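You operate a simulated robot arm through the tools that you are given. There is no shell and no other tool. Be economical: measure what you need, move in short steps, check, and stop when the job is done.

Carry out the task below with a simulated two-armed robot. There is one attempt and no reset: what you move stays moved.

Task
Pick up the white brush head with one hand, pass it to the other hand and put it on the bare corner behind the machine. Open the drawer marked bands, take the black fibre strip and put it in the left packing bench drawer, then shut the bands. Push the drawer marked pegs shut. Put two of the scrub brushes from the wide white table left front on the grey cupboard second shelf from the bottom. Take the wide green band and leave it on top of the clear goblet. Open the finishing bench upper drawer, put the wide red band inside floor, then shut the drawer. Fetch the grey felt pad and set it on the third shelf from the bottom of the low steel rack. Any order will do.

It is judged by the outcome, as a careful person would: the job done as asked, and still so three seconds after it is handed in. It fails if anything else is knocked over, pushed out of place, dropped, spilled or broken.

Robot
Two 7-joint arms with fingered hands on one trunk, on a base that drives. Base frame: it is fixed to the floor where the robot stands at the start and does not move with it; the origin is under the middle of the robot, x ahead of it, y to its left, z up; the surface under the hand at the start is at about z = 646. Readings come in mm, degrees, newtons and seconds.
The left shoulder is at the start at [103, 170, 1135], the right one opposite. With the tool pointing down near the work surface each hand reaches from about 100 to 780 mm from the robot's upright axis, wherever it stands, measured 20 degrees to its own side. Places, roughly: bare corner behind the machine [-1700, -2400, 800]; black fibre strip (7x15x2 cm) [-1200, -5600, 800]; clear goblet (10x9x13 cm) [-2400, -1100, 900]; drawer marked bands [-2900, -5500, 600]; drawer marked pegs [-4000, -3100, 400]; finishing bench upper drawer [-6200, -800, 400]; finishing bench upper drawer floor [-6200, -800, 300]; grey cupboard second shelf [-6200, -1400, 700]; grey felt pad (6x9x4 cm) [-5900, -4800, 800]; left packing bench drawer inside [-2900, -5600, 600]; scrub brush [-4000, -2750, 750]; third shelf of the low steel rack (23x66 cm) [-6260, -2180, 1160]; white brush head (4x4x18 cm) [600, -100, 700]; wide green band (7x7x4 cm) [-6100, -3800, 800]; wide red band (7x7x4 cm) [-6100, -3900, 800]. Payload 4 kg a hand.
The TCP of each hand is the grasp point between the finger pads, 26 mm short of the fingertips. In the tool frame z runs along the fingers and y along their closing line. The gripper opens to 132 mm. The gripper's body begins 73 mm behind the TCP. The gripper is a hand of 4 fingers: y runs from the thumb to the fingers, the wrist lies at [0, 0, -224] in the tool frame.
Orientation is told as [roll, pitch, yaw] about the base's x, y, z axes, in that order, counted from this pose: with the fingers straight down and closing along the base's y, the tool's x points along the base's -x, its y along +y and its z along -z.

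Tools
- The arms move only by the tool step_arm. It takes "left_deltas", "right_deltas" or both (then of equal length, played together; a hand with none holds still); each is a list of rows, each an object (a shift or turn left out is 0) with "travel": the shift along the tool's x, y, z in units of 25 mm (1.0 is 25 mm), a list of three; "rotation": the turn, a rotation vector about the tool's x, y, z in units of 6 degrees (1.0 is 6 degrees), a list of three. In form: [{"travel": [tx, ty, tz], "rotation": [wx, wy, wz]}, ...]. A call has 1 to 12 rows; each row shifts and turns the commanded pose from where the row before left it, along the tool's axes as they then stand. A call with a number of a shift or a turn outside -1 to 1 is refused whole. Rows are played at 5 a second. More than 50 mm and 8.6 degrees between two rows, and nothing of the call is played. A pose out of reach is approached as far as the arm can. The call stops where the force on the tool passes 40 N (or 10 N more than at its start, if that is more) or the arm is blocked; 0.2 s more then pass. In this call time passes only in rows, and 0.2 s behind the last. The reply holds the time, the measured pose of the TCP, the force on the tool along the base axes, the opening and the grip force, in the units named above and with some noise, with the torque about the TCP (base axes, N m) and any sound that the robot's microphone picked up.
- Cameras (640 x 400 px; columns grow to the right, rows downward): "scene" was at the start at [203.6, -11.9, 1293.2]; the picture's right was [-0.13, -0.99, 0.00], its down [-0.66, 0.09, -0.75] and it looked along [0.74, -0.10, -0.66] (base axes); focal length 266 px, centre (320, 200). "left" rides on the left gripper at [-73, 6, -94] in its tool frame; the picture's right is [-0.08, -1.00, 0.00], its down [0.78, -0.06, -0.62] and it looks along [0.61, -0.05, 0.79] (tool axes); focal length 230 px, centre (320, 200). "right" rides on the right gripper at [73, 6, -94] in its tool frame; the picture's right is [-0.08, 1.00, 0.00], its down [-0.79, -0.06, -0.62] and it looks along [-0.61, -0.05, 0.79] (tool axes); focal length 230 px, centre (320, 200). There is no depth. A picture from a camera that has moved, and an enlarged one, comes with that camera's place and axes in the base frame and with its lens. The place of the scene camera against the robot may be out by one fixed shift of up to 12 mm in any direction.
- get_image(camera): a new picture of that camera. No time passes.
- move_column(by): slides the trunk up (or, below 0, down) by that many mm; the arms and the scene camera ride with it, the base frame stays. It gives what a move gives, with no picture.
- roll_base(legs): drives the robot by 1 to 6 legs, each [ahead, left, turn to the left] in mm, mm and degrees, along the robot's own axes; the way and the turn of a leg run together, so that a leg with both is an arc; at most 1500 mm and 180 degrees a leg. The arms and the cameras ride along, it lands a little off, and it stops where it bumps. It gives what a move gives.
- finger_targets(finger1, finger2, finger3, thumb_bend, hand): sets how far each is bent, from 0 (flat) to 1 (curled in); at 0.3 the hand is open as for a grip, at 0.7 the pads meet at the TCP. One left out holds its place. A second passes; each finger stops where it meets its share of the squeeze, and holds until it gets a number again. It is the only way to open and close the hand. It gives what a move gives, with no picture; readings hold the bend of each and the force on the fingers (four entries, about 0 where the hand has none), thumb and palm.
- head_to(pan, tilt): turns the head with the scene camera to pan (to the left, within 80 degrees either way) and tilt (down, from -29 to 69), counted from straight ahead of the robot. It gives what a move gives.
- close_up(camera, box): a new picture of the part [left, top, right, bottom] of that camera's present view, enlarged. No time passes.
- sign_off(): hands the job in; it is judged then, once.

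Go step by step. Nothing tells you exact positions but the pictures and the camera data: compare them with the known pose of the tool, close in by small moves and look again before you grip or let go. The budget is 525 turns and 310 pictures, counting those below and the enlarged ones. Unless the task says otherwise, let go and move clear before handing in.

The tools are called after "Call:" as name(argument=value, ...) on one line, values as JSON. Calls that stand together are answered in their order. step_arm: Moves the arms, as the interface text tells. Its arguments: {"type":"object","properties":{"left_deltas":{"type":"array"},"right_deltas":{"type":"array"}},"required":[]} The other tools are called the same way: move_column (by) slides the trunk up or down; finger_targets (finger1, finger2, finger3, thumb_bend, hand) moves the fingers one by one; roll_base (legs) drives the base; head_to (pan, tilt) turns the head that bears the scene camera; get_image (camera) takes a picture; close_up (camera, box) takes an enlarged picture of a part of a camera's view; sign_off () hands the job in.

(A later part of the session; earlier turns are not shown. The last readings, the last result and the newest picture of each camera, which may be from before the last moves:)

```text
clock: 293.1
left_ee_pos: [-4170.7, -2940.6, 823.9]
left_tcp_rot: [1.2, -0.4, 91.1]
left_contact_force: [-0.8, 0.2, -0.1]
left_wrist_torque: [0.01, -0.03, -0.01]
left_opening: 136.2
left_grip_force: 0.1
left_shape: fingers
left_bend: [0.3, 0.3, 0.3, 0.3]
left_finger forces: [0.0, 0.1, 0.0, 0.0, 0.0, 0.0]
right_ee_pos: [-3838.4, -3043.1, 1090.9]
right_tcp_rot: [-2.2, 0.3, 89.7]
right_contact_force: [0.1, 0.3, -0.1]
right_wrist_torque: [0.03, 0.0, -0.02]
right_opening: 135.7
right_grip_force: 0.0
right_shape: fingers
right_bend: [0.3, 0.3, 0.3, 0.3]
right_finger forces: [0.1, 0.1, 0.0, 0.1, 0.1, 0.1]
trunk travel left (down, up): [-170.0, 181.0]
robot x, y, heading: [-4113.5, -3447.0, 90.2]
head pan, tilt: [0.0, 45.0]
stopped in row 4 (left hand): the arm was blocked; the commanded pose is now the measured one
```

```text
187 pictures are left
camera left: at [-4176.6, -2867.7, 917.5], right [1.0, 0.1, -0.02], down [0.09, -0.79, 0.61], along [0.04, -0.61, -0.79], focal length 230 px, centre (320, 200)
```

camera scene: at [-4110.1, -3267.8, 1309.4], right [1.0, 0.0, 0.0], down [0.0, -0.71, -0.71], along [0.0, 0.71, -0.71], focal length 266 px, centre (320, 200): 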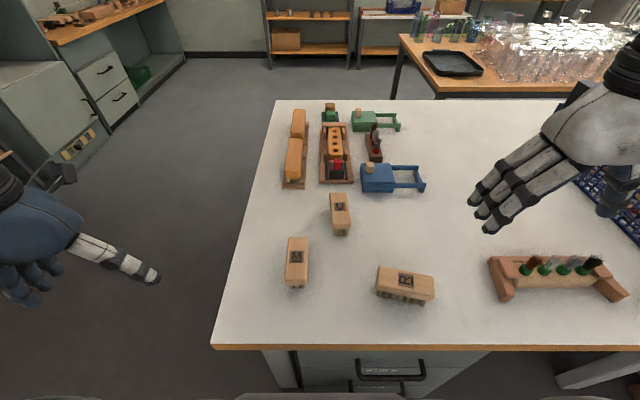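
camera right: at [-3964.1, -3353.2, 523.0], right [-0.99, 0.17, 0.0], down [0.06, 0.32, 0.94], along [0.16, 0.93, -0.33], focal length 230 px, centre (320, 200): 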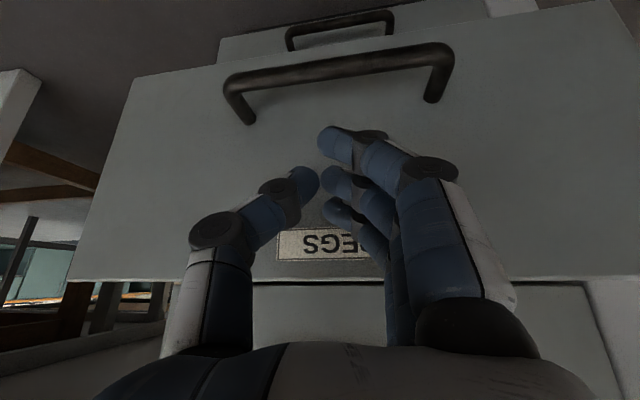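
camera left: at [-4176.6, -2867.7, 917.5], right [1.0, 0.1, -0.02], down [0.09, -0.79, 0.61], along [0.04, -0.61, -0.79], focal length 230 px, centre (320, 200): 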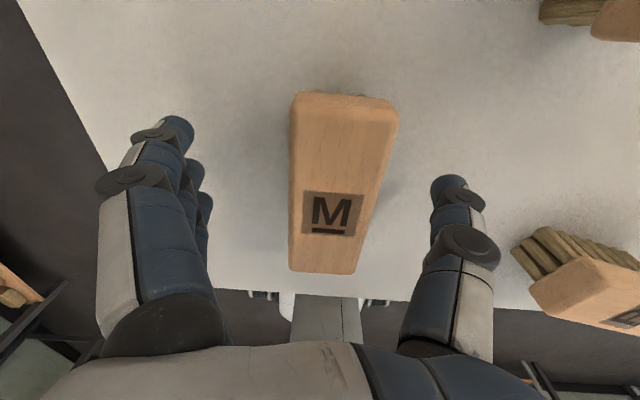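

Brush is between the fingers; close.

Call:
finger_targets(hand="left", finger1=0.7, finger2=0.7, finger3=0.7, thumb_bend=0.7)

Call:
get_image(camera="left")

```text
clock: 294.1
left_ee_pos: [-4171.7, -2940.3, 821.9]
left_tcp_rot: [1.2, -0.4, 91.0]
left_contact_force: [0.7, 0.3, 0.6]
left_wrist_torque: [0.03, -0.01, -0.03]
left_opening: 46.0
left_grip_force: 18.9
left_shape: fingers
left_bend: [0.62, 0.62, 0.62, 0.61]
left_finger forces: [5.9, 5.9, 5.9, 0.0, 20.7, 0.1]
right_ee_pos: [-3837.5, -3042.4, 1091.4]
right_tcp_rot: [-2.2, 0.4, 89.7]
right_contact_force: [-0.5, 0.5, 0.1]
right_wrist_torque: [0.01, 0.0, 0.04]
right_opening: 135.5
right_grip_force: 0.0
right_shape: fingers
right_bend: [0.3, 0.3, 0.3, 0.3]
right_finger forces: [0.1, 0.1, 0.1, 0.0, 0.0, 0.0]
trunk travel left (down, up): [-170.0, 181.0]
robot x, y, heading: [-4115.4, -3444.9, 90.1]
head pan, tilt: [0.0, 45.0]
```

```text
186 pictures are left
camera left: at [-4176.1, -2867.8, 917.2], right [1.0, 0.1, -0.02], down [0.09, -0.79, 0.61], along [0.04, -0.61, -0.79], focal length 230 px, centre (320, 200)
```

left: 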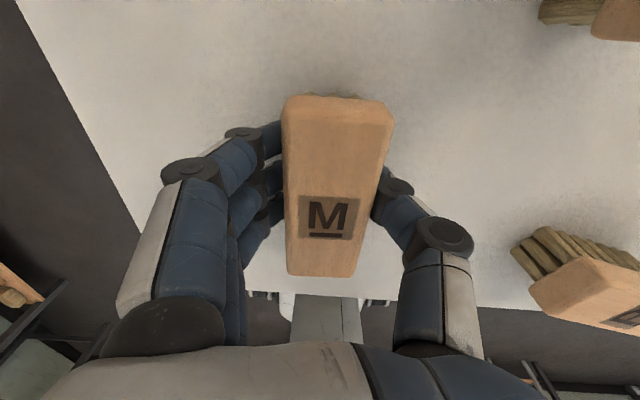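

Good grip on M (19 N). Lift it and move left hand aside, then bring the right hand over U.

Call:
step_arm(left_deltas=[{"travel": [0, 0, -0.6]}, {"travel": [0, 0, -1]}, {"travel": [0, 0, -1]}, {"travel": [0, 0, -1]}, {"travel": [0, 0, -1]}, {"travel": [0, 0, -1]}, {"travel": [0, 0.5, -1]}, {"travel": [0.8, 1, 0]}, {"travel": [0.8, 1, 0]}, {"travel": [0.8, 1, 0]}, {"travel": [0.8, 1, 0]}, {"travel": [0.8, 1, 0]}])

Call:
step_arm(right_deltas=[{"travel": [-0.91, 0.9, 0]}, {"travel": [-0.91, 0.9, 0]}, {"travel": [-0.91, 0.9, 0]}, {"travel": [-0.91, 0.9, 0]}, {"travel": [-0.91, 0.9, 0]}, {"travel": [-0.91, 0.9, 0]}, {"travel": [-0.91, 0.9, 0]}, {"travel": [-0.91, 0.9, 0]}, {"travel": [-0.91, 0.9, 0]}, {"travel": [-0.91, 0.9, 0]}, {"rotation": [-0.37, 0, -0.85]}])

Call:
get_image(camera="right")

Call:
get_image(camera="scene")

```text
clock: 296.7
left_ee_pos: [-4302.0, -3042.9, 988.6]
left_tcp_rot: [1.3, -0.5, 90.6]
left_contact_force: [-0.5, 1.5, -1.5]
left_wrist_torque: [0.03, -0.01, 0.03]
left_opening: 45.6
left_grip_force: 18.8
left_shape: fingers
left_bend: [0.62, 0.62, 0.62, 0.61]
left_finger forces: [5.5, 5.7, 5.8, 0.1, 20.4, 0.1]
right_ee_pos: [-3837.8, -3043.3, 1090.6]
right_tcp_rot: [-2.4, 0.3, 89.8]
right_contact_force: [-0.5, -0.1, 0.0]
right_wrist_torque: [0.04, -0.01, 0.01]
right_opening: 135.8
right_grip_force: 0.1
right_shape: fingers
right_bend: [0.3, 0.3, 0.3, 0.3]
right_finger forces: [0.1, 0.1, 0.1, 0.0, 0.0, 0.0]
trunk travel left (down, up): [-170.0, 181.0]
robot x, y, heading: [-4110.6, -3449.0, 90.0]
head pan, tilt: [0.0, 45.0]
```

```text
clock: 299.1
left_ee_pos: [-4301.8, -3044.1, 990.3]
left_tcp_rot: [1.5, -0.4, 90.8]
left_contact_force: [-1.3, -0.4, -0.9]
left_wrist_torque: [0.03, 0.02, 0.0]
left_opening: 45.5
left_grip_force: 18.7
left_shape: fingers
left_bend: [0.62, 0.62, 0.62, 0.61]
left_finger forces: [5.6, 5.6, 5.7, 0.0, 20.3, 0.1]
right_ee_pos: [-4059.9, -2812.5, 1082.7]
right_tcp_rot: [0.1, 0.5, 94.8]
right_contact_force: [0.1, -0.3, -0.1]
right_wrist_torque: [0.01, 0.02, 0.0]
right_opening: 135.8
right_grip_force: 0.0
right_shape: fingers
right_bend: [0.3, 0.3, 0.3, 0.3]
right_finger forces: [0.0, 0.1, 0.0, 0.1, 0.1, 0.0]
trunk travel left (down, up): [-170.0, 181.0]
robot x, y, heading: [-4114.4, -3447.0, 90.2]
head pan, tilt: [0.0, 45.0]
```

```text
185 pictures are left
camera right: at [-4059.1, -2886.7, 1176.2], right [-1.0, -0.01, 0.0], down [0.0, 0.79, 0.61], along [0.0, 0.61, -0.79], focal length 230 px, centre (320, 200)
```

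right: 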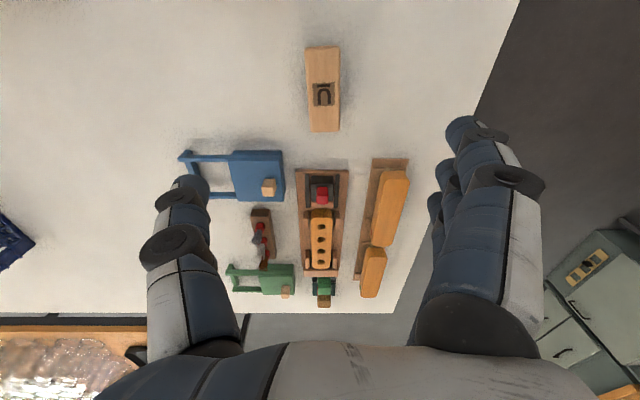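

```text
184 pictures are left
camera scene: at [-4109.1, -3268.1, 1309.4], right [1.0, 0.0, 0.0], down [0.0, -0.71, -0.71], along [0.0, 0.71, -0.71], focal length 266 px, centre (320, 200)
```

scene: 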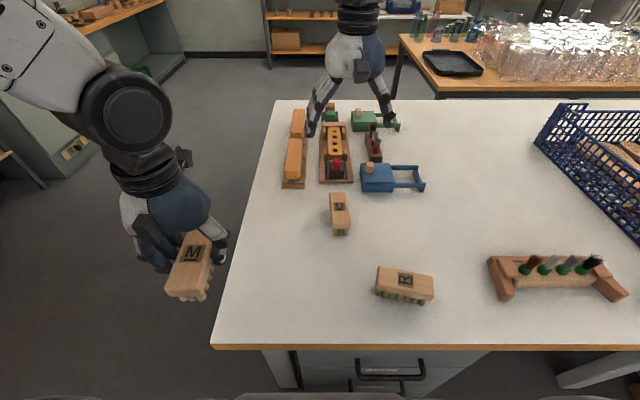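

Right hand is centred over U. Descend.

Call:
step_arm(right_deltas=[{"rotation": [0, 0, 0.4], "travel": [0, 0.1, 1]}, {"travel": [0, 0, 1]}, {"travel": [0, 0, 1]}, {"travel": [0, 0, 1]}, {"travel": [0, 0, 1]}, {"travel": [0, 0, 1]}, {"travel": [0, 0, 1]}, {"travel": [0, 0, 1]}])

Call:
get_image(camera="right")

```text
clock: 300.9
left_ee_pos: [-4303.0, -3042.4, 988.8]
left_tcp_rot: [1.4, -0.3, 90.8]
left_contact_force: [-0.6, -1.2, -0.6]
left_wrist_torque: [-0.01, 0.03, -0.01]
left_opening: 45.6
left_grip_force: 18.3
left_shape: fingers
left_bend: [0.62, 0.62, 0.62, 0.61]
left_finger forces: [5.5, 5.5, 5.8, 0.0, 20.2, 0.0]
right_ee_pos: [-4062.9, -2816.8, 879.4]
right_tcp_rot: [0.0, 0.4, 92.4]
right_contact_force: [-0.3, 0.4, 0.2]
right_wrist_torque: [0.0, 0.03, -0.02]
right_opening: 135.7
right_grip_force: 0.1
right_shape: fingers
right_bend: [0.3, 0.3, 0.3, 0.3]
right_finger forces: [0.0, 0.0, 0.0, 0.0, 0.0, 0.0]
trunk travel left (down, up): [-170.0, 181.0]
robot x, y, heading: [-4113.4, -3448.1, 90.3]
head pan, tilt: [0.0, 45.0]
```

```text
183 pictures are left
camera right: at [-4065.5, -2888.1, 974.0], right [-1.0, 0.04, 0.0], down [0.03, 0.79, 0.61], along [0.02, 0.61, -0.79], focal length 230 px, centre (320, 200)
```

right: 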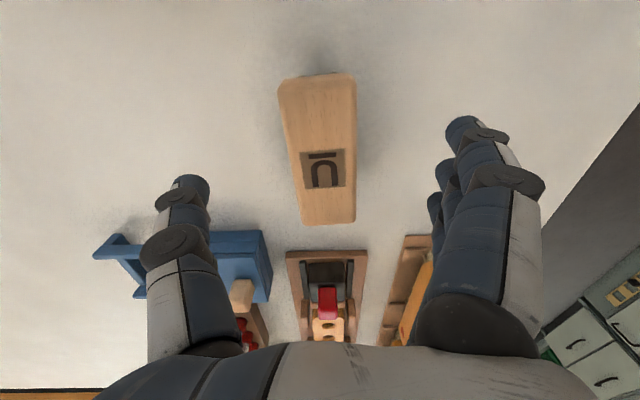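

Clear of the toys. Descend and grip.

Call:
step_arm(right_deltas=[{"travel": [0, 0, 0.8]}, {"travel": [0, 0, 0.8]}, {"travel": [0, 0, 0.7]}])

Call:
finger_targets(hand="right", finger1=0.7, finger2=0.7, finger3=0.7, thumb_bend=0.7)

Call:
get_image(camera="right")

```text
clock: 301.7
left_ee_pos: [-4301.2, -3043.1, 989.2]
left_tcp_rot: [1.5, -0.3, 90.7]
left_contact_force: [0.1, -0.4, -0.8]
left_wrist_torque: [-0.01, 0.01, 0.02]
left_opening: 45.5
left_grip_force: 18.4
left_shape: fingers
left_bend: [0.62, 0.62, 0.62, 0.61]
left_finger forces: [5.5, 5.6, 5.7, 0.0, 20.2, 0.0]
right_ee_pos: [-4063.2, -2815.0, 823.6]
right_tcp_rot: [0.0, 0.4, 92.4]
right_contact_force: [1.0, 0.7, 0.2]
right_wrist_torque: [-0.01, 0.0, 0.0]
right_opening: 136.0
right_grip_force: 0.1
right_shape: fingers
right_bend: [0.3, 0.3, 0.3, 0.3]
right_finger forces: [0.0, 0.1, 0.0, 0.0, 0.1, 0.0]
trunk travel left (down, up): [-170.0, 181.0]
robot x, y, heading: [-4110.8, -3447.5, 90.0]
head pan, tilt: [0.0, 45.0]
```

```text
clock: 302.7
left_ee_pos: [-4301.7, -3043.9, 989.3]
left_tcp_rot: [1.4, -0.3, 90.7]
left_contact_force: [-0.8, 0.0, -1.8]
left_wrist_torque: [0.01, 0.0, 0.0]
left_opening: 45.5
left_grip_force: 18.7
left_shape: fingers
left_bend: [0.62, 0.62, 0.62, 0.61]
left_finger forces: [5.5, 5.6, 5.7, 0.0, 20.2, 0.1]
right_ee_pos: [-4063.3, -2814.3, 823.9]
right_tcp_rot: [0.0, 0.4, 92.3]
right_contact_force: [-0.8, -0.2, -0.7]
right_wrist_torque: [-0.03, 0.0, 0.0]
right_opening: 40.4
right_grip_force: 18.4
right_shape: fingers
right_bend: [0.61, 0.61, 0.6, 0.64]
right_finger forces: [6.3, 6.3, 6.4, 0.0, 17.6, 0.0]
trunk travel left (down, up): [-170.0, 181.0]
robot x, y, heading: [-4113.9, -3446.6, 90.3]
head pan, tilt: [0.0, 45.0]
```

```text
182 pictures are left
camera right: at [-4065.8, -2888.3, 917.6], right [-1.0, 0.04, 0.0], down [0.03, 0.79, 0.61], along [0.02, 0.61, -0.79], focal length 230 px, centre (320, 200)
```

right: 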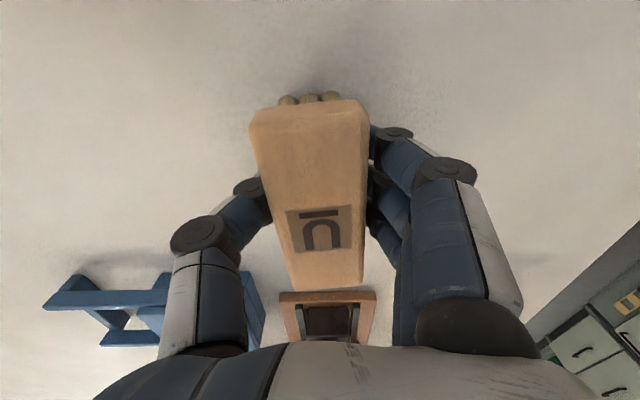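

Good grip on U. Lift both clear and retract.

Call:
step_arm(right_deltas=[{"travel": [0, 0, -0.6]}, {"travel": [0, 0, -1]}, {"travel": [0, 0, -1]}, {"travel": [0, 0, -1]}, {"travel": [0, 0, -1]}, {"travel": [0, 0, -1]}, {"travel": [0, 0, -1]}, {"travel": [0, 0, -1]}, {"travel": [1, -0.6, 0]}, {"travel": [1, -0.6, 0]}, {"travel": [1, -0.6, 0]}, {"travel": [1, -0.6, 0]}])

Call:
step_arm(right_deltas=[{"travel": [1, -0.6, 0]}, {"travel": [1, -0.6, 0]}, {"travel": [1, -0.6, 0]}, {"travel": [1, -0.6, 0]}, {"travel": [1, -0.6, 0]}])

Call:
roll_base(legs=[[-350, 0, 0], [0, 0, 60]])

Call:
head_to(pan=0, tilt=20)

Call:
get_image(camera="scene")

```text
clock: 305.3
left_ee_pos: [-4302.1, -3044.0, 990.6]
left_tcp_rot: [1.5, -0.4, 90.7]
left_contact_force: [0.2, -0.1, -0.8]
left_wrist_torque: [0.04, 0.01, -0.03]
left_opening: 45.6
left_grip_force: 19.0
left_shape: fingers
left_bend: [0.62, 0.62, 0.62, 0.61]
left_finger forces: [5.5, 5.6, 5.7, 0.1, 20.2, 0.0]
right_ee_pos: [-3998.9, -2911.7, 1013.8]
right_tcp_rot: [-0.1, 0.3, 92.4]
right_contact_force: [-0.2, 0.0, -1.0]
right_wrist_torque: [-0.01, 0.0, 0.0]
right_opening: 40.1
right_grip_force: 18.3
right_shape: fingers
right_bend: [0.61, 0.61, 0.61, 0.64]
right_finger forces: [6.2, 6.3, 6.3, 0.0, 17.7, 0.0]
trunk travel left (down, up): [-170.0, 181.0]
robot x, y, heading: [-4113.3, -3447.8, 90.3]
head pan, tilt: [0.0, 45.0]
```

```text
clock: 306.5
left_ee_pos: [-4300.8, -3043.2, 990.1]
left_tcp_rot: [1.4, -0.4, 90.7]
left_contact_force: [-0.9, -0.4, -0.3]
left_wrist_torque: [0.05, 0.02, -0.02]
left_opening: 45.5
left_grip_force: 18.6
left_shape: fingers
left_bend: [0.62, 0.62, 0.62, 0.61]
left_finger forces: [5.5, 5.6, 5.8, 0.0, 20.1, 0.0]
right_ee_pos: [-3917.6, -3033.3, 1015.0]
right_tcp_rot: [0.0, 0.3, 92.5]
right_contact_force: [0.0, -0.4, -1.4]
right_wrist_torque: [-0.01, -0.03, -0.01]
right_opening: 40.2
right_grip_force: 18.2
right_shape: fingers
right_bend: [0.61, 0.61, 0.61, 0.64]
right_finger forces: [6.2, 6.2, 6.3, 0.0, 17.6, 0.1]
trunk travel left (down, up): [-170.0, 181.0]
robot x, y, heading: [-4111.1, -3448.0, 89.9]
head pan, tilt: [0.0, 45.0]
```

```text
clock: 311.4
left_ee_pos: [-4555.5, -3759.3, 989.6]
left_tcp_rot: [1.4, -0.3, 150.7]
left_contact_force: [0.1, 0.4, -0.8]
left_wrist_torque: [-0.03, -0.01, 0.0]
left_opening: 45.1
left_grip_force: 18.7
left_shape: fingers
left_bend: [0.62, 0.62, 0.62, 0.61]
left_finger forces: [5.5, 5.5, 5.5, 0.0, 20.1, 0.0]
right_ee_pos: [-4373.7, -3424.4, 1014.4]
right_tcp_rot: [0.0, 0.5, 152.3]
right_contact_force: [-0.1, 0.1, -1.2]
right_wrist_torque: [0.03, 0.01, -0.03]
right_opening: 40.0
right_grip_force: 18.1
right_shape: fingers
right_bend: [0.61, 0.61, 0.61, 0.64]
right_finger forces: [6.1, 6.1, 6.1, 0.0, 17.5, 0.0]
trunk travel left (down, up): [-170.0, 181.0]
robot x, y, heading: [-4114.8, -3798.6, 150.1]
head pan, tilt: [0.0, 45.0]
```

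```text
clock: 312.3
left_ee_pos: [-4555.7, -3758.4, 989.2]
left_tcp_rot: [1.4, -0.4, 150.5]
left_contact_force: [1.0, 0.0, -1.2]
left_wrist_torque: [0.02, 0.05, -0.05]
left_opening: 45.3
left_grip_force: 18.8
left_shape: fingers
left_bend: [0.62, 0.62, 0.62, 0.61]
left_finger forces: [5.5, 5.6, 5.5, 0.1, 20.1, 0.0]
right_ee_pos: [-4372.7, -3423.1, 1015.0]
right_tcp_rot: [0.1, 0.4, 152.3]
right_contact_force: [-0.8, -0.5, -1.8]
right_wrist_torque: [-0.03, 0.0, -0.01]
right_opening: 40.2
right_grip_force: 17.5
right_shape: fingers
right_bend: [0.61, 0.61, 0.61, 0.64]
right_finger forces: [6.1, 6.2, 6.2, 0.0, 17.6, 0.0]
trunk travel left (down, up): [-170.0, 181.0]
robot x, y, heading: [-4113.5, -3800.8, 150.0]
head pan, tilt: [0.0, 20.0]
```

```text
181 pictures are left
camera scene: at [-4275.2, -3704.5, 1347.8], right [0.5, 0.87, 0.0], down [0.3, -0.17, -0.94], along [-0.81, 0.47, -0.34], focal length 266 px, centre (320, 200)
```

scene: 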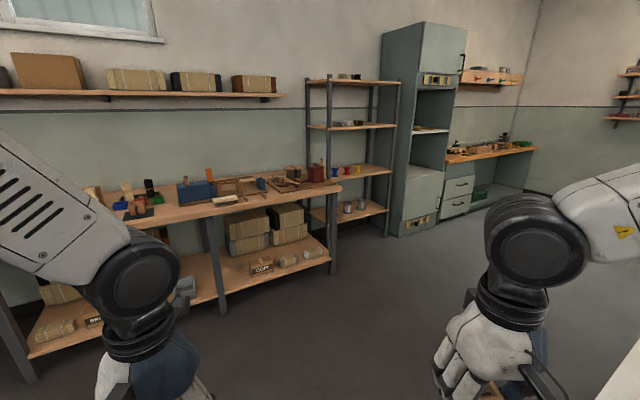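

Steel rack with 4 shelves, then the grey cupboard, then the finishing bench. Drive to face the cupboard.

Call:
roll_base(legs=[[0, 0, 30], [1000, 0, 0], [0, -1500, 0], [0, -700, 0]])

Call:
head_to(pan=0, tilt=25)

Call:
get_image(camera="scene")

```text
clock: 338.0
left_ee_pos: [-5536.4, -1797.7, 989.4]
left_tcp_rot: [1.3, -0.4, -178.7]
left_contact_force: [0.3, -0.7, -1.0]
left_wrist_torque: [-0.02, -0.01, -0.03]
left_opening: 45.3
left_grip_force: 18.0
left_shape: fingers
left_bend: [0.63, 0.63, 0.62, 0.61]
left_finger forces: [5.4, 5.4, 5.6, 0.1, 20.0, 0.0]
right_ee_pos: [-5550.9, -1417.3, 1014.4]
right_tcp_rot: [-0.1, 0.4, -177.0]
right_contact_force: [0.5, 0.3, -0.6]
right_wrist_torque: [0.01, -0.03, 0.02]
right_opening: 40.2
right_grip_force: 17.9
right_shape: fingers
right_bend: [0.61, 0.61, 0.61, 0.64]
right_finger forces: [6.1, 6.1, 6.2, 0.1, 17.5, 0.1]
trunk travel left (down, up): [-170.0, 181.0]
robot x, y, heading: [-5138.5, -1602.2, -179.1]
head pan, tilt: [0.0, 20.0]
```

```text
clock: 338.6
left_ee_pos: [-5538.5, -1798.6, 988.9]
left_tcp_rot: [1.5, -0.5, -178.7]
left_contact_force: [0.8, 0.7, -1.6]
left_wrist_torque: [-0.02, 0.02, -0.01]
left_opening: 45.0
left_grip_force: 17.9
left_shape: fingers
left_bend: [0.63, 0.63, 0.62, 0.61]
left_finger forces: [5.4, 5.5, 5.6, 0.1, 20.0, 0.1]
right_ee_pos: [-5550.8, -1417.9, 1014.3]
right_tcp_rot: [0.1, 0.4, -177.1]
right_contact_force: [0.4, 0.4, -1.3]
right_wrist_torque: [-0.02, -0.02, 0.02]
right_opening: 40.3
right_grip_force: 18.1
right_shape: fingers
right_bend: [0.61, 0.61, 0.61, 0.64]
right_finger forces: [6.1, 6.1, 6.2, 0.0, 17.6, 0.0]
trunk travel left (down, up): [-170.0, 181.0]
robot x, y, heading: [-5130.3, -1606.5, -179.4]
head pan, tilt: [0.0, 25.0]
```

```text
180 pictures are left
camera scene: at [-5322.0, -1610.8, 1339.9], right [-0.01, 1.0, 0.0], down [0.42, 0.01, -0.91], along [-0.91, -0.01, -0.42], focal length 266 px, centre (320, 200)
```

scene: 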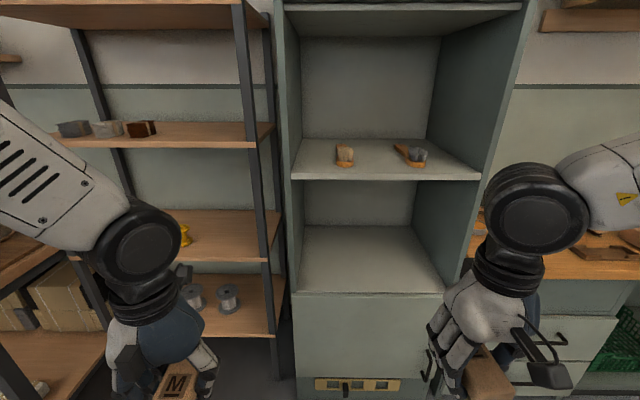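

The empty lower opening (z≈700) is the second shelf. Lower both brushes to just above shelf height outside, and centre the robot.

Call:
roll_base(legs=[[0, -165, 0]])

Call:
step_arm(left_deltas=[{"travel": [0, -0.2, 0.8]}, {"travel": [0, -0.2, 0.8]}, {"travel": [0, -0.2, 0.8]}, {"travel": [0, -0.2, 0.8]}, {"travel": [0, -0.2, 0.8]}, {"travel": [0, -0.2, 0.8]}, {"travel": [0, -0.2, 0.8]}, {"travel": [0, -0.2, 0.8]}, {"travel": [0, -0.2, 0.8]}, {"travel": [0, -0.2, 0.8]}], right_deltas=[{"travel": [0, 0.2, 0.9]}, {"travel": [0, 0.2, 0.9]}, {"travel": [0, 0.2, 0.9]}, {"travel": [0, 0.2, 0.9]}, {"travel": [0, 0.2, 0.9]}, {"travel": [0, 0.2, 0.9]}, {"travel": [0, 0.2, 0.9]}, {"travel": [0, 0.2, 0.9]}, {"travel": [0, 0.2, 0.9]}, {"travel": [0, 0.2, 0.9]}])

Call:
get_image(camera="right")

Call:
get_image(camera="scene")

```text
clock: 340.7
left_ee_pos: [-5537.1, -1634.6, 988.5]
left_tcp_rot: [1.4, -0.4, -178.7]
left_contact_force: [0.2, -0.3, -1.3]
left_wrist_torque: [-0.06, 0.0, 0.0]
left_opening: 45.0
left_grip_force: 18.0
left_shape: fingers
left_bend: [0.63, 0.63, 0.62, 0.61]
left_finger forces: [5.4, 5.6, 5.6, 0.0, 20.0, 0.1]
right_ee_pos: [-5553.5, -1253.6, 1014.5]
right_tcp_rot: [0.0, 0.4, -177.0]
right_contact_force: [-0.7, -0.1, -0.6]
right_wrist_torque: [0.01, 0.01, -0.02]
right_opening: 40.1
right_grip_force: 17.6
right_shape: fingers
right_bend: [0.61, 0.61, 0.61, 0.64]
right_finger forces: [6.1, 6.1, 6.2, 0.0, 17.7, 0.0]
trunk travel left (down, up): [-170.0, 181.0]
robot x, y, heading: [-5137.4, -1440.6, -179.0]
head pan, tilt: [0.0, 25.0]
```

```text
clock: 342.9
left_ee_pos: [-5541.6, -1591.0, 788.3]
left_tcp_rot: [1.4, -0.3, -178.7]
left_contact_force: [-0.7, 0.4, -1.4]
left_wrist_torque: [-0.01, -0.04, -0.02]
left_opening: 44.6
left_grip_force: 18.4
left_shape: fingers
left_bend: [0.63, 0.63, 0.62, 0.62]
left_finger forces: [5.3, 5.4, 5.5, 0.0, 20.0, 0.1]
right_ee_pos: [-5549.8, -1302.5, 790.9]
right_tcp_rot: [0.1, 0.5, -177.0]
right_contact_force: [-0.1, 0.0, -0.4]
right_wrist_torque: [-0.01, -0.01, -0.01]
right_opening: 40.1
right_grip_force: 18.3
right_shape: fingers
right_bend: [0.61, 0.61, 0.61, 0.64]
right_finger forces: [6.1, 6.1, 6.1, 0.1, 17.7, 0.0]
trunk travel left (down, up): [-170.0, 181.0]
robot x, y, heading: [-5137.4, -1444.2, -179.1]
head pan, tilt: [0.0, 25.0]
```

```text
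179 pictures are left
camera right: at [-5477.2, -1304.8, 884.6], right [-0.03, -1.0, 0.0], down [-0.79, 0.02, 0.61], along [-0.61, 0.02, -0.79], focal length 230 px, centre (320, 200)
```

right: 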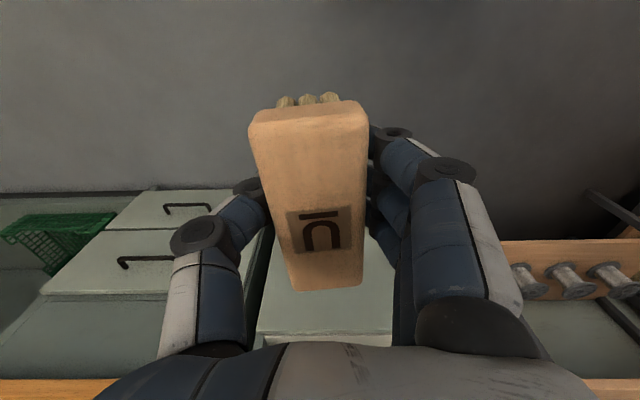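

```text
178 pictures are left
camera scene: at [-5324.8, -1447.5, 1339.6], right [-0.01, 1.0, 0.0], down [0.42, 0.01, -0.91], along [-0.91, -0.01, -0.42], focal length 266 px, centre (320, 200)
```

scene: 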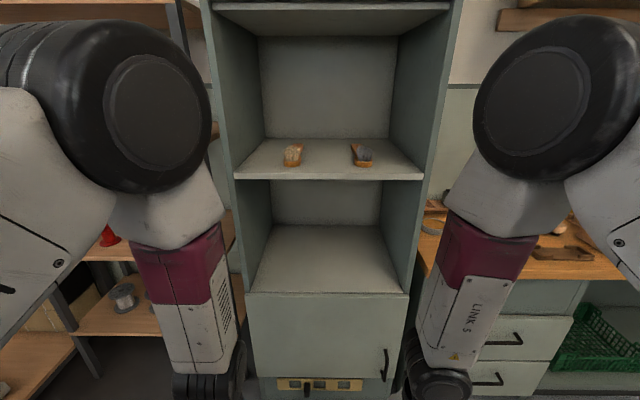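

The elbows are high; I'd like the forearms flatter to clear the upper shelf. Test lowering the trunk by 60.

Call:
move_column(by=-60)

```text
clock: 343.9
left_ee_pos: [-5540.0, -1591.4, 729.4]
left_tcp_rot: [1.4, -0.6, -178.7]
left_contact_force: [0.4, -0.4, -1.0]
left_wrist_torque: [0.04, 0.01, 0.0]
left_opening: 45.0
left_grip_force: 18.1
left_shape: fingers
left_bend: [0.63, 0.63, 0.62, 0.62]
left_finger forces: [5.4, 5.4, 5.6, 0.1, 19.9, 0.1]
right_ee_pos: [-5548.0, -1300.6, 730.3]
right_tcp_rot: [1.0, 0.8, -178.5]
right_contact_force: [0.2, 0.6, -0.7]
right_wrist_torque: [-0.01, 0.01, -0.03]
right_opening: 39.8
right_grip_force: 17.9
right_shape: fingers
right_bend: [0.61, 0.61, 0.61, 0.64]
right_finger forces: [6.1, 6.0, 6.1, 0.0, 17.6, 0.2]
trunk travel left (down, up): [-110.0, 241.0]
robot x, y, heading: [-5137.7, -1442.6, -179.4]
head pan, tilt: [0.0, 25.0]
```

Clean shift. Lower another 80, then raise the hands to z≈775.

Call:
move_column(by=-80)

Call:
step_arm(left_deltas=[{"travel": [0, 0, -0.8]}, {"travel": [0, 0, -0.8]}, {"travel": [0, 0, -0.8]}, {"travel": [0, 0, -0.8]}, {"travel": [0, 0, -0.8]}, {"travel": [0, 0, -0.8]}], right_deltas=[{"travel": [0, 0, -0.8]}, {"travel": [0, 0, -0.8]}, {"travel": [0, 0, -0.8]}, {"travel": [0, 0, -0.8]}, {"travel": [0, 0, -0.8]}, {"travel": [0, 0, -0.8]}])

Call:
get_image(camera="scene")

```text
clock: 345.1
left_ee_pos: [-5541.6, -1591.0, 649.2]
left_tcp_rot: [1.5, -0.5, -178.8]
left_contact_force: [0.8, -1.2, -0.3]
left_wrist_torque: [-0.02, 0.03, 0.01]
left_opening: 44.5
left_grip_force: 17.6
left_shape: fingers
left_bend: [0.63, 0.63, 0.62, 0.62]
left_finger forces: [5.4, 5.5, 5.5, 0.0, 19.9, 0.0]
right_ee_pos: [-5551.2, -1304.9, 653.8]
right_tcp_rot: [3.1, 1.0, 178.8]
right_contact_force: [0.4, 0.2, -1.0]
right_wrist_torque: [0.02, -0.05, -0.02]
right_opening: 40.3
right_grip_force: 17.9
right_shape: fingers
right_bend: [0.61, 0.61, 0.61, 0.64]
right_finger forces: [6.1, 6.1, 6.1, 0.0, 17.6, 0.1]
trunk travel left (down, up): [-30.0, 321.0]
robot x, y, heading: [-5140.8, -1445.5, -179.7]
head pan, tilt: [0.0, 25.0]
```

```text
clock: 346.5
left_ee_pos: [-5561.6, -1576.8, 762.8]
left_tcp_rot: [1.5, -0.3, -178.7]
left_contact_force: [-0.6, -0.4, -0.8]
left_wrist_torque: [0.0, 0.05, 0.0]
left_opening: 44.7
left_grip_force: 17.9
left_shape: fingers
left_bend: [0.63, 0.63, 0.63, 0.62]
left_finger forces: [5.2, 5.4, 5.5, 0.1, 19.8, 0.1]
left hand out of reach, approached as far as the arm can: row 2, 3, 4, 5
right_ee_pos: [-5560.2, -1285.8, 681.1]
right_tcp_rot: [0.0, 0.3, -176.9]
right_contact_force: [-0.2, 0.8, -0.5]
right_wrist_torque: [0.01, -0.03, 0.01]
right_opening: 40.0
right_grip_force: 17.7
right_shape: fingers
right_bend: [0.61, 0.61, 0.61, 0.64]
right_finger forces: [6.1, 6.2, 6.0, 0.0, 17.5, 0.1]
right hand out of reach, approached as far as the arm can: row 2, 3, 4, 5, 6
trunk travel left (down, up): [-30.0, 321.0]
robot x, y, heading: [-5135.7, -1444.9, -179.3]
head pan, tilt: [0.0, 25.0]
```

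```text
177 pictures are left
camera scene: at [-5468.2, -1448.4, 1178.2], right [-0.01, 1.0, 0.0], down [0.42, 0.0, -0.91], along [-0.91, -0.01, -0.42], focal length 266 px, centre (320, 200)
```

scene: 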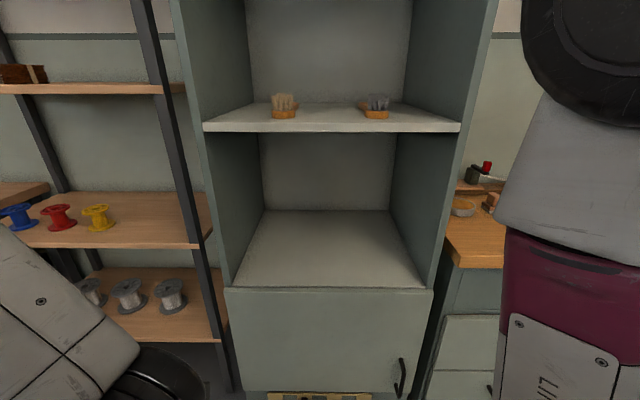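

The trunk leans forward as it lowers, so the arms are folded. Extend both hands forward and up.

Call:
step_arm(left_deltas=[{"travel": [-1, 0, 0]}, {"travel": [-1, 0, 0]}, {"travel": [-1, 0, 0]}, {"travel": [-1, 0, 0]}, {"travel": [-1, 0, 0]}, {"travel": [-1, 0, 0]}, {"travel": [-1, 0, 0]}, {"travel": [0, 0, -0.3]}], right_deltas=[{"travel": [-1, 0, 0]}, {"travel": [-1, 0, 0]}, {"travel": [-1, 0, -0.4]}, {"travel": [-1, 0, -0.5]}, {"travel": [-1, 0, -0.6]}, {"travel": [-1, 0, -0.8]}, {"travel": [-1, 0, -0.8]}, {"travel": [0, 0, -0.5]}])

Call:
get_image(camera="scene")

```text
clock: 348.3
left_ee_pos: [-5735.5, -1580.8, 770.2]
left_tcp_rot: [1.4, -0.4, -178.7]
left_contact_force: [0.5, 0.2, -1.4]
left_wrist_torque: [-0.03, 0.05, 0.01]
left_opening: 44.6
left_grip_force: 17.8
left_shape: fingers
left_bend: [0.63, 0.63, 0.63, 0.62]
left_finger forces: [5.3, 5.4, 5.5, 0.1, 19.8, 0.0]
right_ee_pos: [-5735.3, -1295.6, 771.8]
right_tcp_rot: [0.0, 0.3, -177.1]
right_contact_force: [-0.3, -0.9, -1.4]
right_wrist_torque: [-0.01, 0.03, 0.01]
right_opening: 40.0
right_grip_force: 17.8
right_shape: fingers
right_bend: [0.61, 0.61, 0.61, 0.64]
right_finger forces: [6.1, 6.1, 6.1, 0.1, 17.7, 0.0]
trunk travel left (down, up): [-30.0, 321.0]
robot x, y, heading: [-5138.7, -1444.9, -179.1]
head pan, tilt: [0.0, 25.0]
```

```text
176 pictures are left
camera scene: at [-5468.2, -1448.8, 1178.3], right [-0.01, 1.0, 0.0], down [0.42, 0.01, -0.91], along [-0.91, -0.01, -0.42], focal length 266 px, centre (320, 200)
```

scene: 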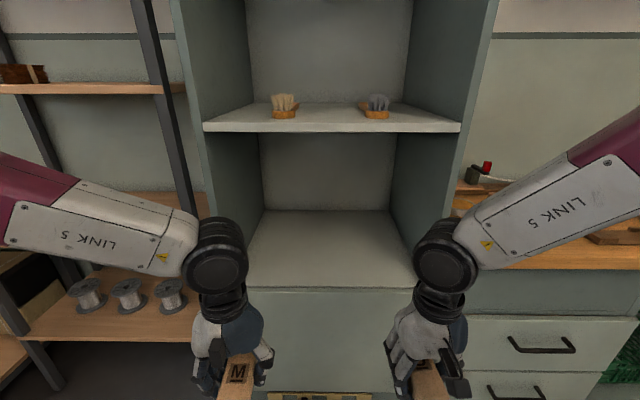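

Straighten the arms: extend both forward 200 more (still outside the cupboard) and slightly inward.

Call:
step_arm(left_deltas=[{"travel": [-1, -0.2, 0]}, {"travel": [-1, -0.2, 0]}, {"travel": [-1, -0.2, 0]}, {"travel": [-1, -0.2, 0]}, {"travel": [-1, -0.2, -0.1]}, {"travel": [-1, -0.2, -0.1]}, {"travel": [-1, -0.2, -0.1]}, {"travel": [-0.8, 0, -0.1]}], right_deltas=[{"travel": [-1, 0.2, 0]}, {"travel": [-1, 0.2, 0]}, {"travel": [-1, 0.2, 0]}, {"travel": [-1, 0.2, 0]}, {"travel": [-1, 0.2, -0.1]}, {"travel": [-1, 0.2, -0.1]}, {"travel": [-1, 0.2, -0.1]}, {"travel": [-0.8, 0, -0.1]}])

Call:
get_image(camera="scene")

Call:
get_image(camera="right")

```text
clock: 350.1
left_ee_pos: [-5931.0, -1550.1, 780.0]
left_tcp_rot: [1.4, -0.3, -178.7]
left_contact_force: [-0.7, -0.2, -0.6]
left_wrist_torque: [-0.05, -0.04, -0.01]
left_opening: 44.8
left_grip_force: 18.4
left_shape: fingers
left_bend: [0.63, 0.63, 0.63, 0.62]
left_finger forces: [5.2, 5.3, 5.4, 0.0, 19.7, 0.0]
right_ee_pos: [-5928.9, -1340.4, 778.3]
right_tcp_rot: [0.0, 0.5, -177.1]
right_contact_force: [0.2, -0.2, -1.4]
right_wrist_torque: [0.03, 0.0, -0.01]
right_opening: 40.0
right_grip_force: 17.9
right_shape: fingers
right_bend: [0.61, 0.61, 0.61, 0.64]
right_finger forces: [6.1, 6.0, 6.1, 0.0, 17.6, 0.1]
trunk travel left (down, up): [-30.0, 321.0]
robot x, y, heading: [-5138.3, -1443.3, -179.4]
head pan, tilt: [0.0, 25.0]
```

```text
175 pictures are left
camera scene: at [-5469.3, -1448.9, 1177.8], right [-0.01, 1.0, 0.0], down [0.42, 0.01, -0.91], along [-0.91, -0.01, -0.42], focal length 266 px, centre (320, 200)
```

scene: 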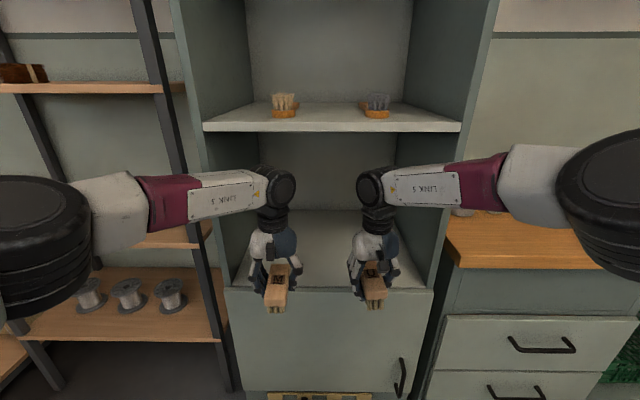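

```text
174 pictures are left
camera right: at [-5856.0, -1342.6, 872.3], right [-0.03, -1.0, 0.0], down [-0.79, 0.02, 0.61], along [-0.61, 0.02, -0.79], focal length 230 px, centre (320, 200)
```

right: 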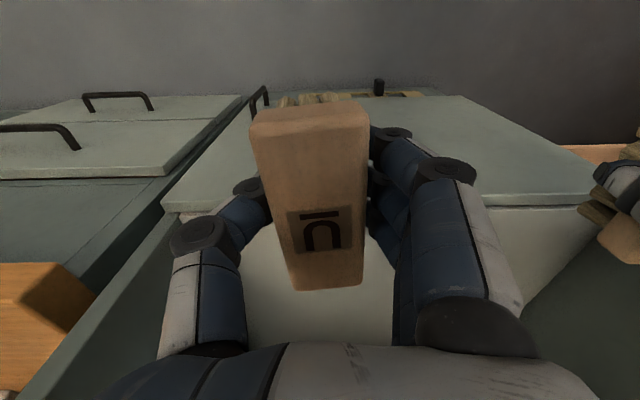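

Place them one at a time. Pull the right hand back a bit, and bring the left brush inward and in over the shelf.

Call:
step_arm(left_deltas=[{"travel": [-0.4, -0.6, 0]}, {"travel": [-0.4, -0.6, 0]}, {"travel": [-0.5, -0.6, 0]}, {"travel": [-0.5, -0.6, 0]}, {"travel": [-0.7, 0, 0]}, {"travel": [-0.7, 0, 0]}, {"travel": [-0.7, 0, 0]}, {"travel": [-0.7, 0, 0]}], right_deltas=[{"travel": [1, -0.3, 0]}, {"travel": [1, -0.3, 0]}, {"travel": [1, -0.3, 0]}, {"travel": [1, -0.3, 0]}, {"travel": [1, 0, 0]}, {}, {}, {}])

Call:
get_image(camera="scene")

Call:
get_image(camera="left")

```text
clock: 351.9
left_ee_pos: [-5959.9, -1495.6, 779.5]
left_tcp_rot: [1.5, -0.2, -178.8]
left_contact_force: [0.0, -0.3, -0.6]
left_wrist_torque: [0.01, 0.01, 0.02]
left_opening: 44.2
left_grip_force: 17.9
left_shape: fingers
left_bend: [0.63, 0.63, 0.63, 0.62]
left_finger forces: [5.3, 5.3, 5.4, 0.0, 19.7, 0.1]
left hand out of reach, approached as far as the arm can: row 4, 5, 6, 7, 8
right_ee_pos: [-5805.3, -1304.7, 778.5]
right_tcp_rot: [0.0, 0.4, -177.0]
right_contact_force: [-0.6, 0.6, -0.4]
right_wrist_torque: [0.01, -0.03, -0.02]
right_opening: 40.0
right_grip_force: 17.6
right_shape: fingers
right_bend: [0.61, 0.61, 0.61, 0.64]
right_finger forces: [6.1, 6.1, 6.1, 0.0, 17.6, 0.0]
trunk travel left (down, up): [-30.0, 321.0]
robot x, y, heading: [-5136.1, -1444.5, -179.2]
head pan, tilt: [0.0, 25.0]
```

```text
173 pictures are left
camera scene: at [-5468.9, -1449.0, 1178.0], right [-0.01, 1.0, 0.0], down [0.42, 0.01, -0.91], along [-0.91, -0.01, -0.42], focal length 266 px, centre (320, 200)
```

scene: 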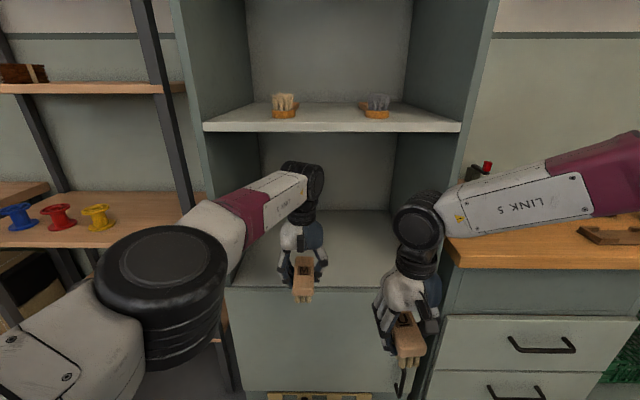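

```text
172 pictures are left
camera left: at [-6032.0, -1500.4, 873.7], right [-0.1, 0.99, -0.02], down [0.79, 0.09, 0.61], along [0.61, 0.04, -0.79], focal length 230 px, centre (320, 200)
```

left: 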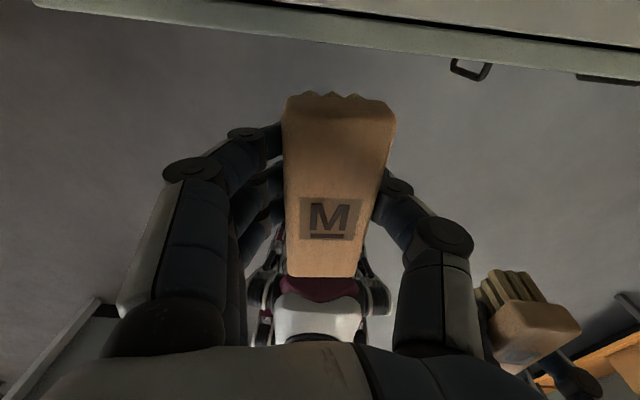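

Arm is straight now. Lower 10 mm and drive forward 110 so the brush is over the shelf.

Call:
step_arm(left_deltas=[{"travel": [0, 0, 0.4]}])

Call:
roll_base(legs=[[110, 0, 0]])

Call:
get_image(camera="scene")

Call:
get_image(camera="left")

```text
clock: 352.3
left_ee_pos: [-5960.6, -1494.7, 769.0]
left_tcp_rot: [1.4, -0.4, -178.6]
left_contact_force: [-0.2, -0.2, -1.0]
left_wrist_torque: [0.01, -0.01, 0.01]
left_opening: 44.1
left_grip_force: 17.8
left_shape: fingers
left_bend: [0.63, 0.63, 0.63, 0.62]
left_finger forces: [5.3, 5.3, 5.4, 0.0, 19.7, 0.0]
right_ee_pos: [-5806.4, -1303.9, 778.3]
right_tcp_rot: [0.0, 0.4, -177.1]
right_contact_force: [0.5, -0.2, -1.8]
right_wrist_torque: [0.04, -0.05, -0.01]
right_opening: 39.9
right_grip_force: 18.1
right_shape: fingers
right_bend: [0.61, 0.61, 0.61, 0.64]
right_finger forces: [6.1, 6.1, 6.2, 0.1, 17.7, 0.0]
trunk travel left (down, up): [-30.0, 321.0]
robot x, y, heading: [-5136.0, -1440.9, -179.3]
head pan, tilt: [0.0, 25.0]
```

```text
clock: 353.5
left_ee_pos: [-6068.5, -1497.7, 769.3]
left_tcp_rot: [1.4, -0.3, -178.7]
left_contact_force: [-0.5, 0.9, -2.1]
left_wrist_torque: [0.0, 0.01, -0.01]
left_opening: 44.3
left_grip_force: 18.0
left_shape: fingers
left_bend: [0.63, 0.63, 0.63, 0.62]
left_finger forces: [5.3, 5.3, 5.4, 0.1, 19.6, 0.0]
right_ee_pos: [-5913.8, -1305.3, 779.0]
right_tcp_rot: [0.0, 0.4, -177.1]
right_contact_force: [0.0, -0.3, -1.1]
right_wrist_torque: [-0.03, 0.01, 0.01]
right_opening: 39.8
right_grip_force: 18.9
right_shape: fingers
right_bend: [0.61, 0.61, 0.61, 0.64]
right_finger forces: [6.1, 6.1, 6.1, 0.0, 17.6, 0.0]
trunk travel left (down, up): [-30.0, 321.0]
robot x, y, heading: [-5245.7, -1446.6, -179.6]
head pan, tilt: [0.0, 25.0]
```

```text
171 pictures are left
camera scene: at [-5578.1, -1450.1, 1177.8], right [-0.01, 1.0, 0.0], down [0.42, 0.0, -0.91], along [-0.91, -0.01, -0.42], focal length 266 px, centre (320, 200)
```

scene: 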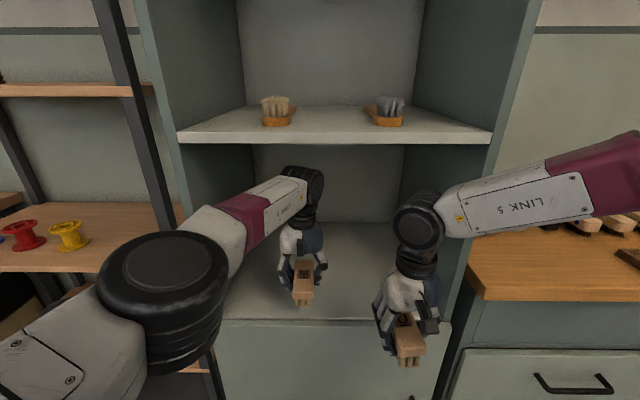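

```text
170 pictures are left
camera left: at [-6141.2, -1501.9, 863.5], right [-0.1, 0.99, -0.02], down [0.79, 0.09, 0.61], along [0.61, 0.04, -0.79], focal length 230 px, centre (320, 200)
```

left: 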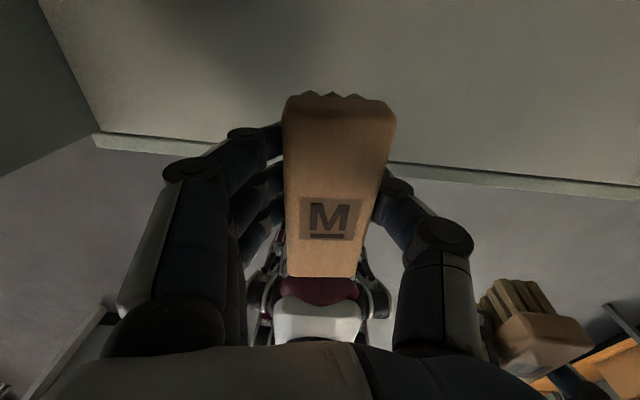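

Triangulating with the left camera, the shelf is at z≈653 with its front edge near x≈-6030. Drive in 45 mm more and lower gradually.

Call:
roll_base(legs=[[48, 0, 0]])

Call:
step_arm(left_deltas=[{"travel": [0, 0, 0.8]}, {"travel": [0, 0, 0.8]}])

Call:
get_image(camera="left")

Call:
get_image(camera="scene")

```text
clock: 354.4
left_ee_pos: [-6117.1, -1498.3, 768.1]
left_tcp_rot: [1.4, -0.3, -178.7]
left_contact_force: [-0.3, -0.5, -1.2]
left_wrist_torque: [-0.01, 0.02, 0.0]
left_opening: 44.1
left_grip_force: 18.3
left_shape: fingers
left_bend: [0.63, 0.63, 0.63, 0.62]
left_finger forces: [5.4, 5.3, 5.4, 0.0, 19.6, 0.1]
right_ee_pos: [-5961.5, -1306.2, 778.8]
right_tcp_rot: [-0.1, 0.5, -177.0]
right_contact_force: [0.3, 0.3, -1.1]
right_wrist_torque: [0.06, -0.02, 0.0]
right_opening: 39.8
right_grip_force: 17.7
right_shape: fingers
right_bend: [0.61, 0.61, 0.61, 0.64]
right_finger forces: [6.2, 6.1, 6.0, 0.1, 17.6, 0.0]
trunk travel left (down, up): [-30.0, 321.0]
robot x, y, heading: [-5297.7, -1446.6, -179.2]
head pan, tilt: [0.0, 25.0]
```

```text
clock: 355.0
left_ee_pos: [-6112.6, -1501.3, 728.7]
left_tcp_rot: [1.4, -0.3, -178.8]
left_contact_force: [0.1, 0.4, -0.8]
left_wrist_torque: [-0.02, -0.03, -0.03]
left_opening: 44.3
left_grip_force: 17.6
left_shape: fingers
left_bend: [0.63, 0.63, 0.63, 0.62]
left_finger forces: [5.3, 5.3, 5.5, 0.0, 19.5, 0.0]
left hand out of reach, approached as far as the arm can: row 2
right_ee_pos: [-5961.5, -1307.1, 777.9]
right_tcp_rot: [-0.1, 0.5, -177.1]
right_contact_force: [0.6, -0.3, -1.0]
right_wrist_torque: [0.02, 0.0, -0.01]
right_opening: 40.0
right_grip_force: 18.3
right_shape: fingers
right_bend: [0.61, 0.61, 0.61, 0.64]
right_finger forces: [6.1, 6.1, 6.1, 0.0, 17.6, 0.0]
trunk travel left (down, up): [-30.0, 321.0]
robot x, y, heading: [-5296.9, -1445.1, -179.6]
head pan, tilt: [0.0, 25.0]
```

```text
169 pictures are left
camera left: at [-6184.7, -1505.4, 823.4], right [-0.1, 0.99, -0.02], down [0.79, 0.09, 0.61], along [0.61, 0.04, -0.79], focal length 230 px, centre (320, 200)
```

left: 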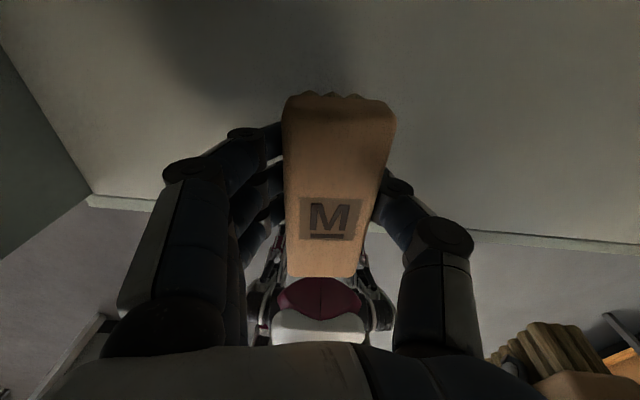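

```text
168 pictures are left
camera scene: at [-5624.7, -1451.3, 1177.9], right [-0.01, 1.0, 0.0], down [0.42, 0.01, -0.91], along [-0.91, -0.01, -0.42], focal length 266 px, centre (320, 200)
```

scene: 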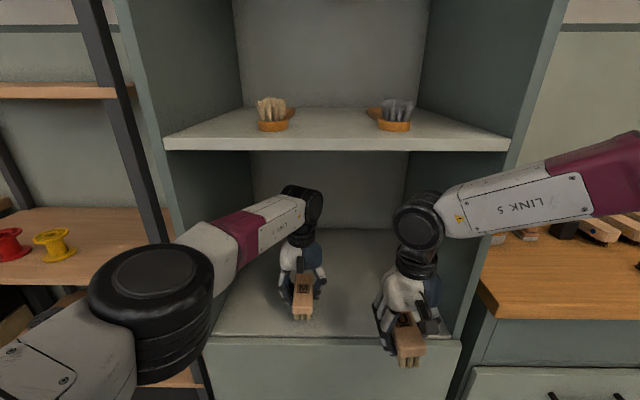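

Over the shelf now. Move the base 25 mm closer for reach and lower until touch.

Call:
roll_base(legs=[[25, 0, 0]])

Call:
step_arm(left_deltas=[{"travel": [0.4, 0, 0.5]}, {"travel": [0.2, 0, 0.3]}])

Call:
step_arm(left_deltas=[{"travel": [0, 0, 0.25]}])

```text
clock: 355.8
left_ee_pos: [-6136.9, -1500.4, 729.3]
left_tcp_rot: [1.4, -0.3, -178.7]
left_contact_force: [-0.3, -0.2, -1.8]
left_wrist_torque: [0.0, 0.02, 0.01]
left_opening: 44.1
left_grip_force: 18.3
left_shape: fingers
left_bend: [0.63, 0.63, 0.63, 0.62]
left_finger forces: [5.3, 5.3, 5.4, 0.0, 19.6, 0.0]
right_ee_pos: [-5986.9, -1307.1, 777.6]
right_tcp_rot: [0.0, 0.5, -177.0]
right_contact_force: [0.7, -0.4, -2.2]
right_wrist_torque: [0.01, -0.01, 0.0]
right_opening: 40.0
right_grip_force: 17.9
right_shape: fingers
right_bend: [0.61, 0.61, 0.61, 0.64]
right_finger forces: [6.1, 6.1, 6.1, 0.0, 17.6, 0.1]
trunk travel left (down, up): [-30.0, 321.0]
robot x, y, heading: [-5319.7, -1444.8, -179.3]
head pan, tilt: [0.0, 25.0]
```

```text
clock: 356.4
left_ee_pos: [-6122.4, -1501.4, 708.4]
left_tcp_rot: [1.5, -0.3, -178.7]
left_contact_force: [0.6, -0.2, -1.7]
left_wrist_torque: [0.0, 0.01, 0.02]
left_opening: 43.9
left_grip_force: 17.8
left_shape: fingers
left_bend: [0.63, 0.63, 0.63, 0.62]
left_finger forces: [5.3, 5.2, 5.3, 0.0, 19.5, 0.0]
right_ee_pos: [-5986.0, -1307.2, 778.3]
right_tcp_rot: [-0.1, 0.4, -177.0]
right_contact_force: [0.5, -1.3, -1.1]
right_wrist_torque: [-0.01, 0.02, 0.0]
right_opening: 40.0
right_grip_force: 17.5
right_shape: fingers
right_bend: [0.61, 0.61, 0.61, 0.64]
right_finger forces: [6.1, 6.1, 6.1, 0.0, 17.6, 0.1]
trunk travel left (down, up): [-30.0, 321.0]
robot x, y, heading: [-5315.6, -1443.9, -179.3]
head pan, tilt: [0.0, 25.0]
```

```text
clock: 356.8
left_ee_pos: [-6121.4, -1499.6, 702.4]
left_tcp_rot: [1.3, -0.3, -178.7]
left_contact_force: [0.4, 0.1, -0.4]
left_wrist_torque: [0.0, 0.02, 0.03]
left_opening: 44.0
left_grip_force: 17.8
left_shape: fingers
left_bend: [0.63, 0.63, 0.63, 0.62]
left_finger forces: [5.3, 5.3, 5.5, 0.0, 19.4, 0.1]
right_ee_pos: [-5986.0, -1306.8, 778.8]
right_tcp_rot: [0.1, 0.4, -176.9]
right_contact_force: [-0.2, -0.5, -1.2]
right_wrist_torque: [0.0, -0.02, -0.02]
right_opening: 39.7
right_grip_force: 18.2
right_shape: fingers
right_bend: [0.61, 0.61, 0.61, 0.64]
right_finger forces: [6.2, 6.1, 6.1, 0.0, 17.6, 0.0]
trunk travel left (down, up): [-30.0, 321.0]
robot x, y, heading: [-5320.5, -1444.3, -179.2]
head pan, tilt: [0.0, 25.0]
```

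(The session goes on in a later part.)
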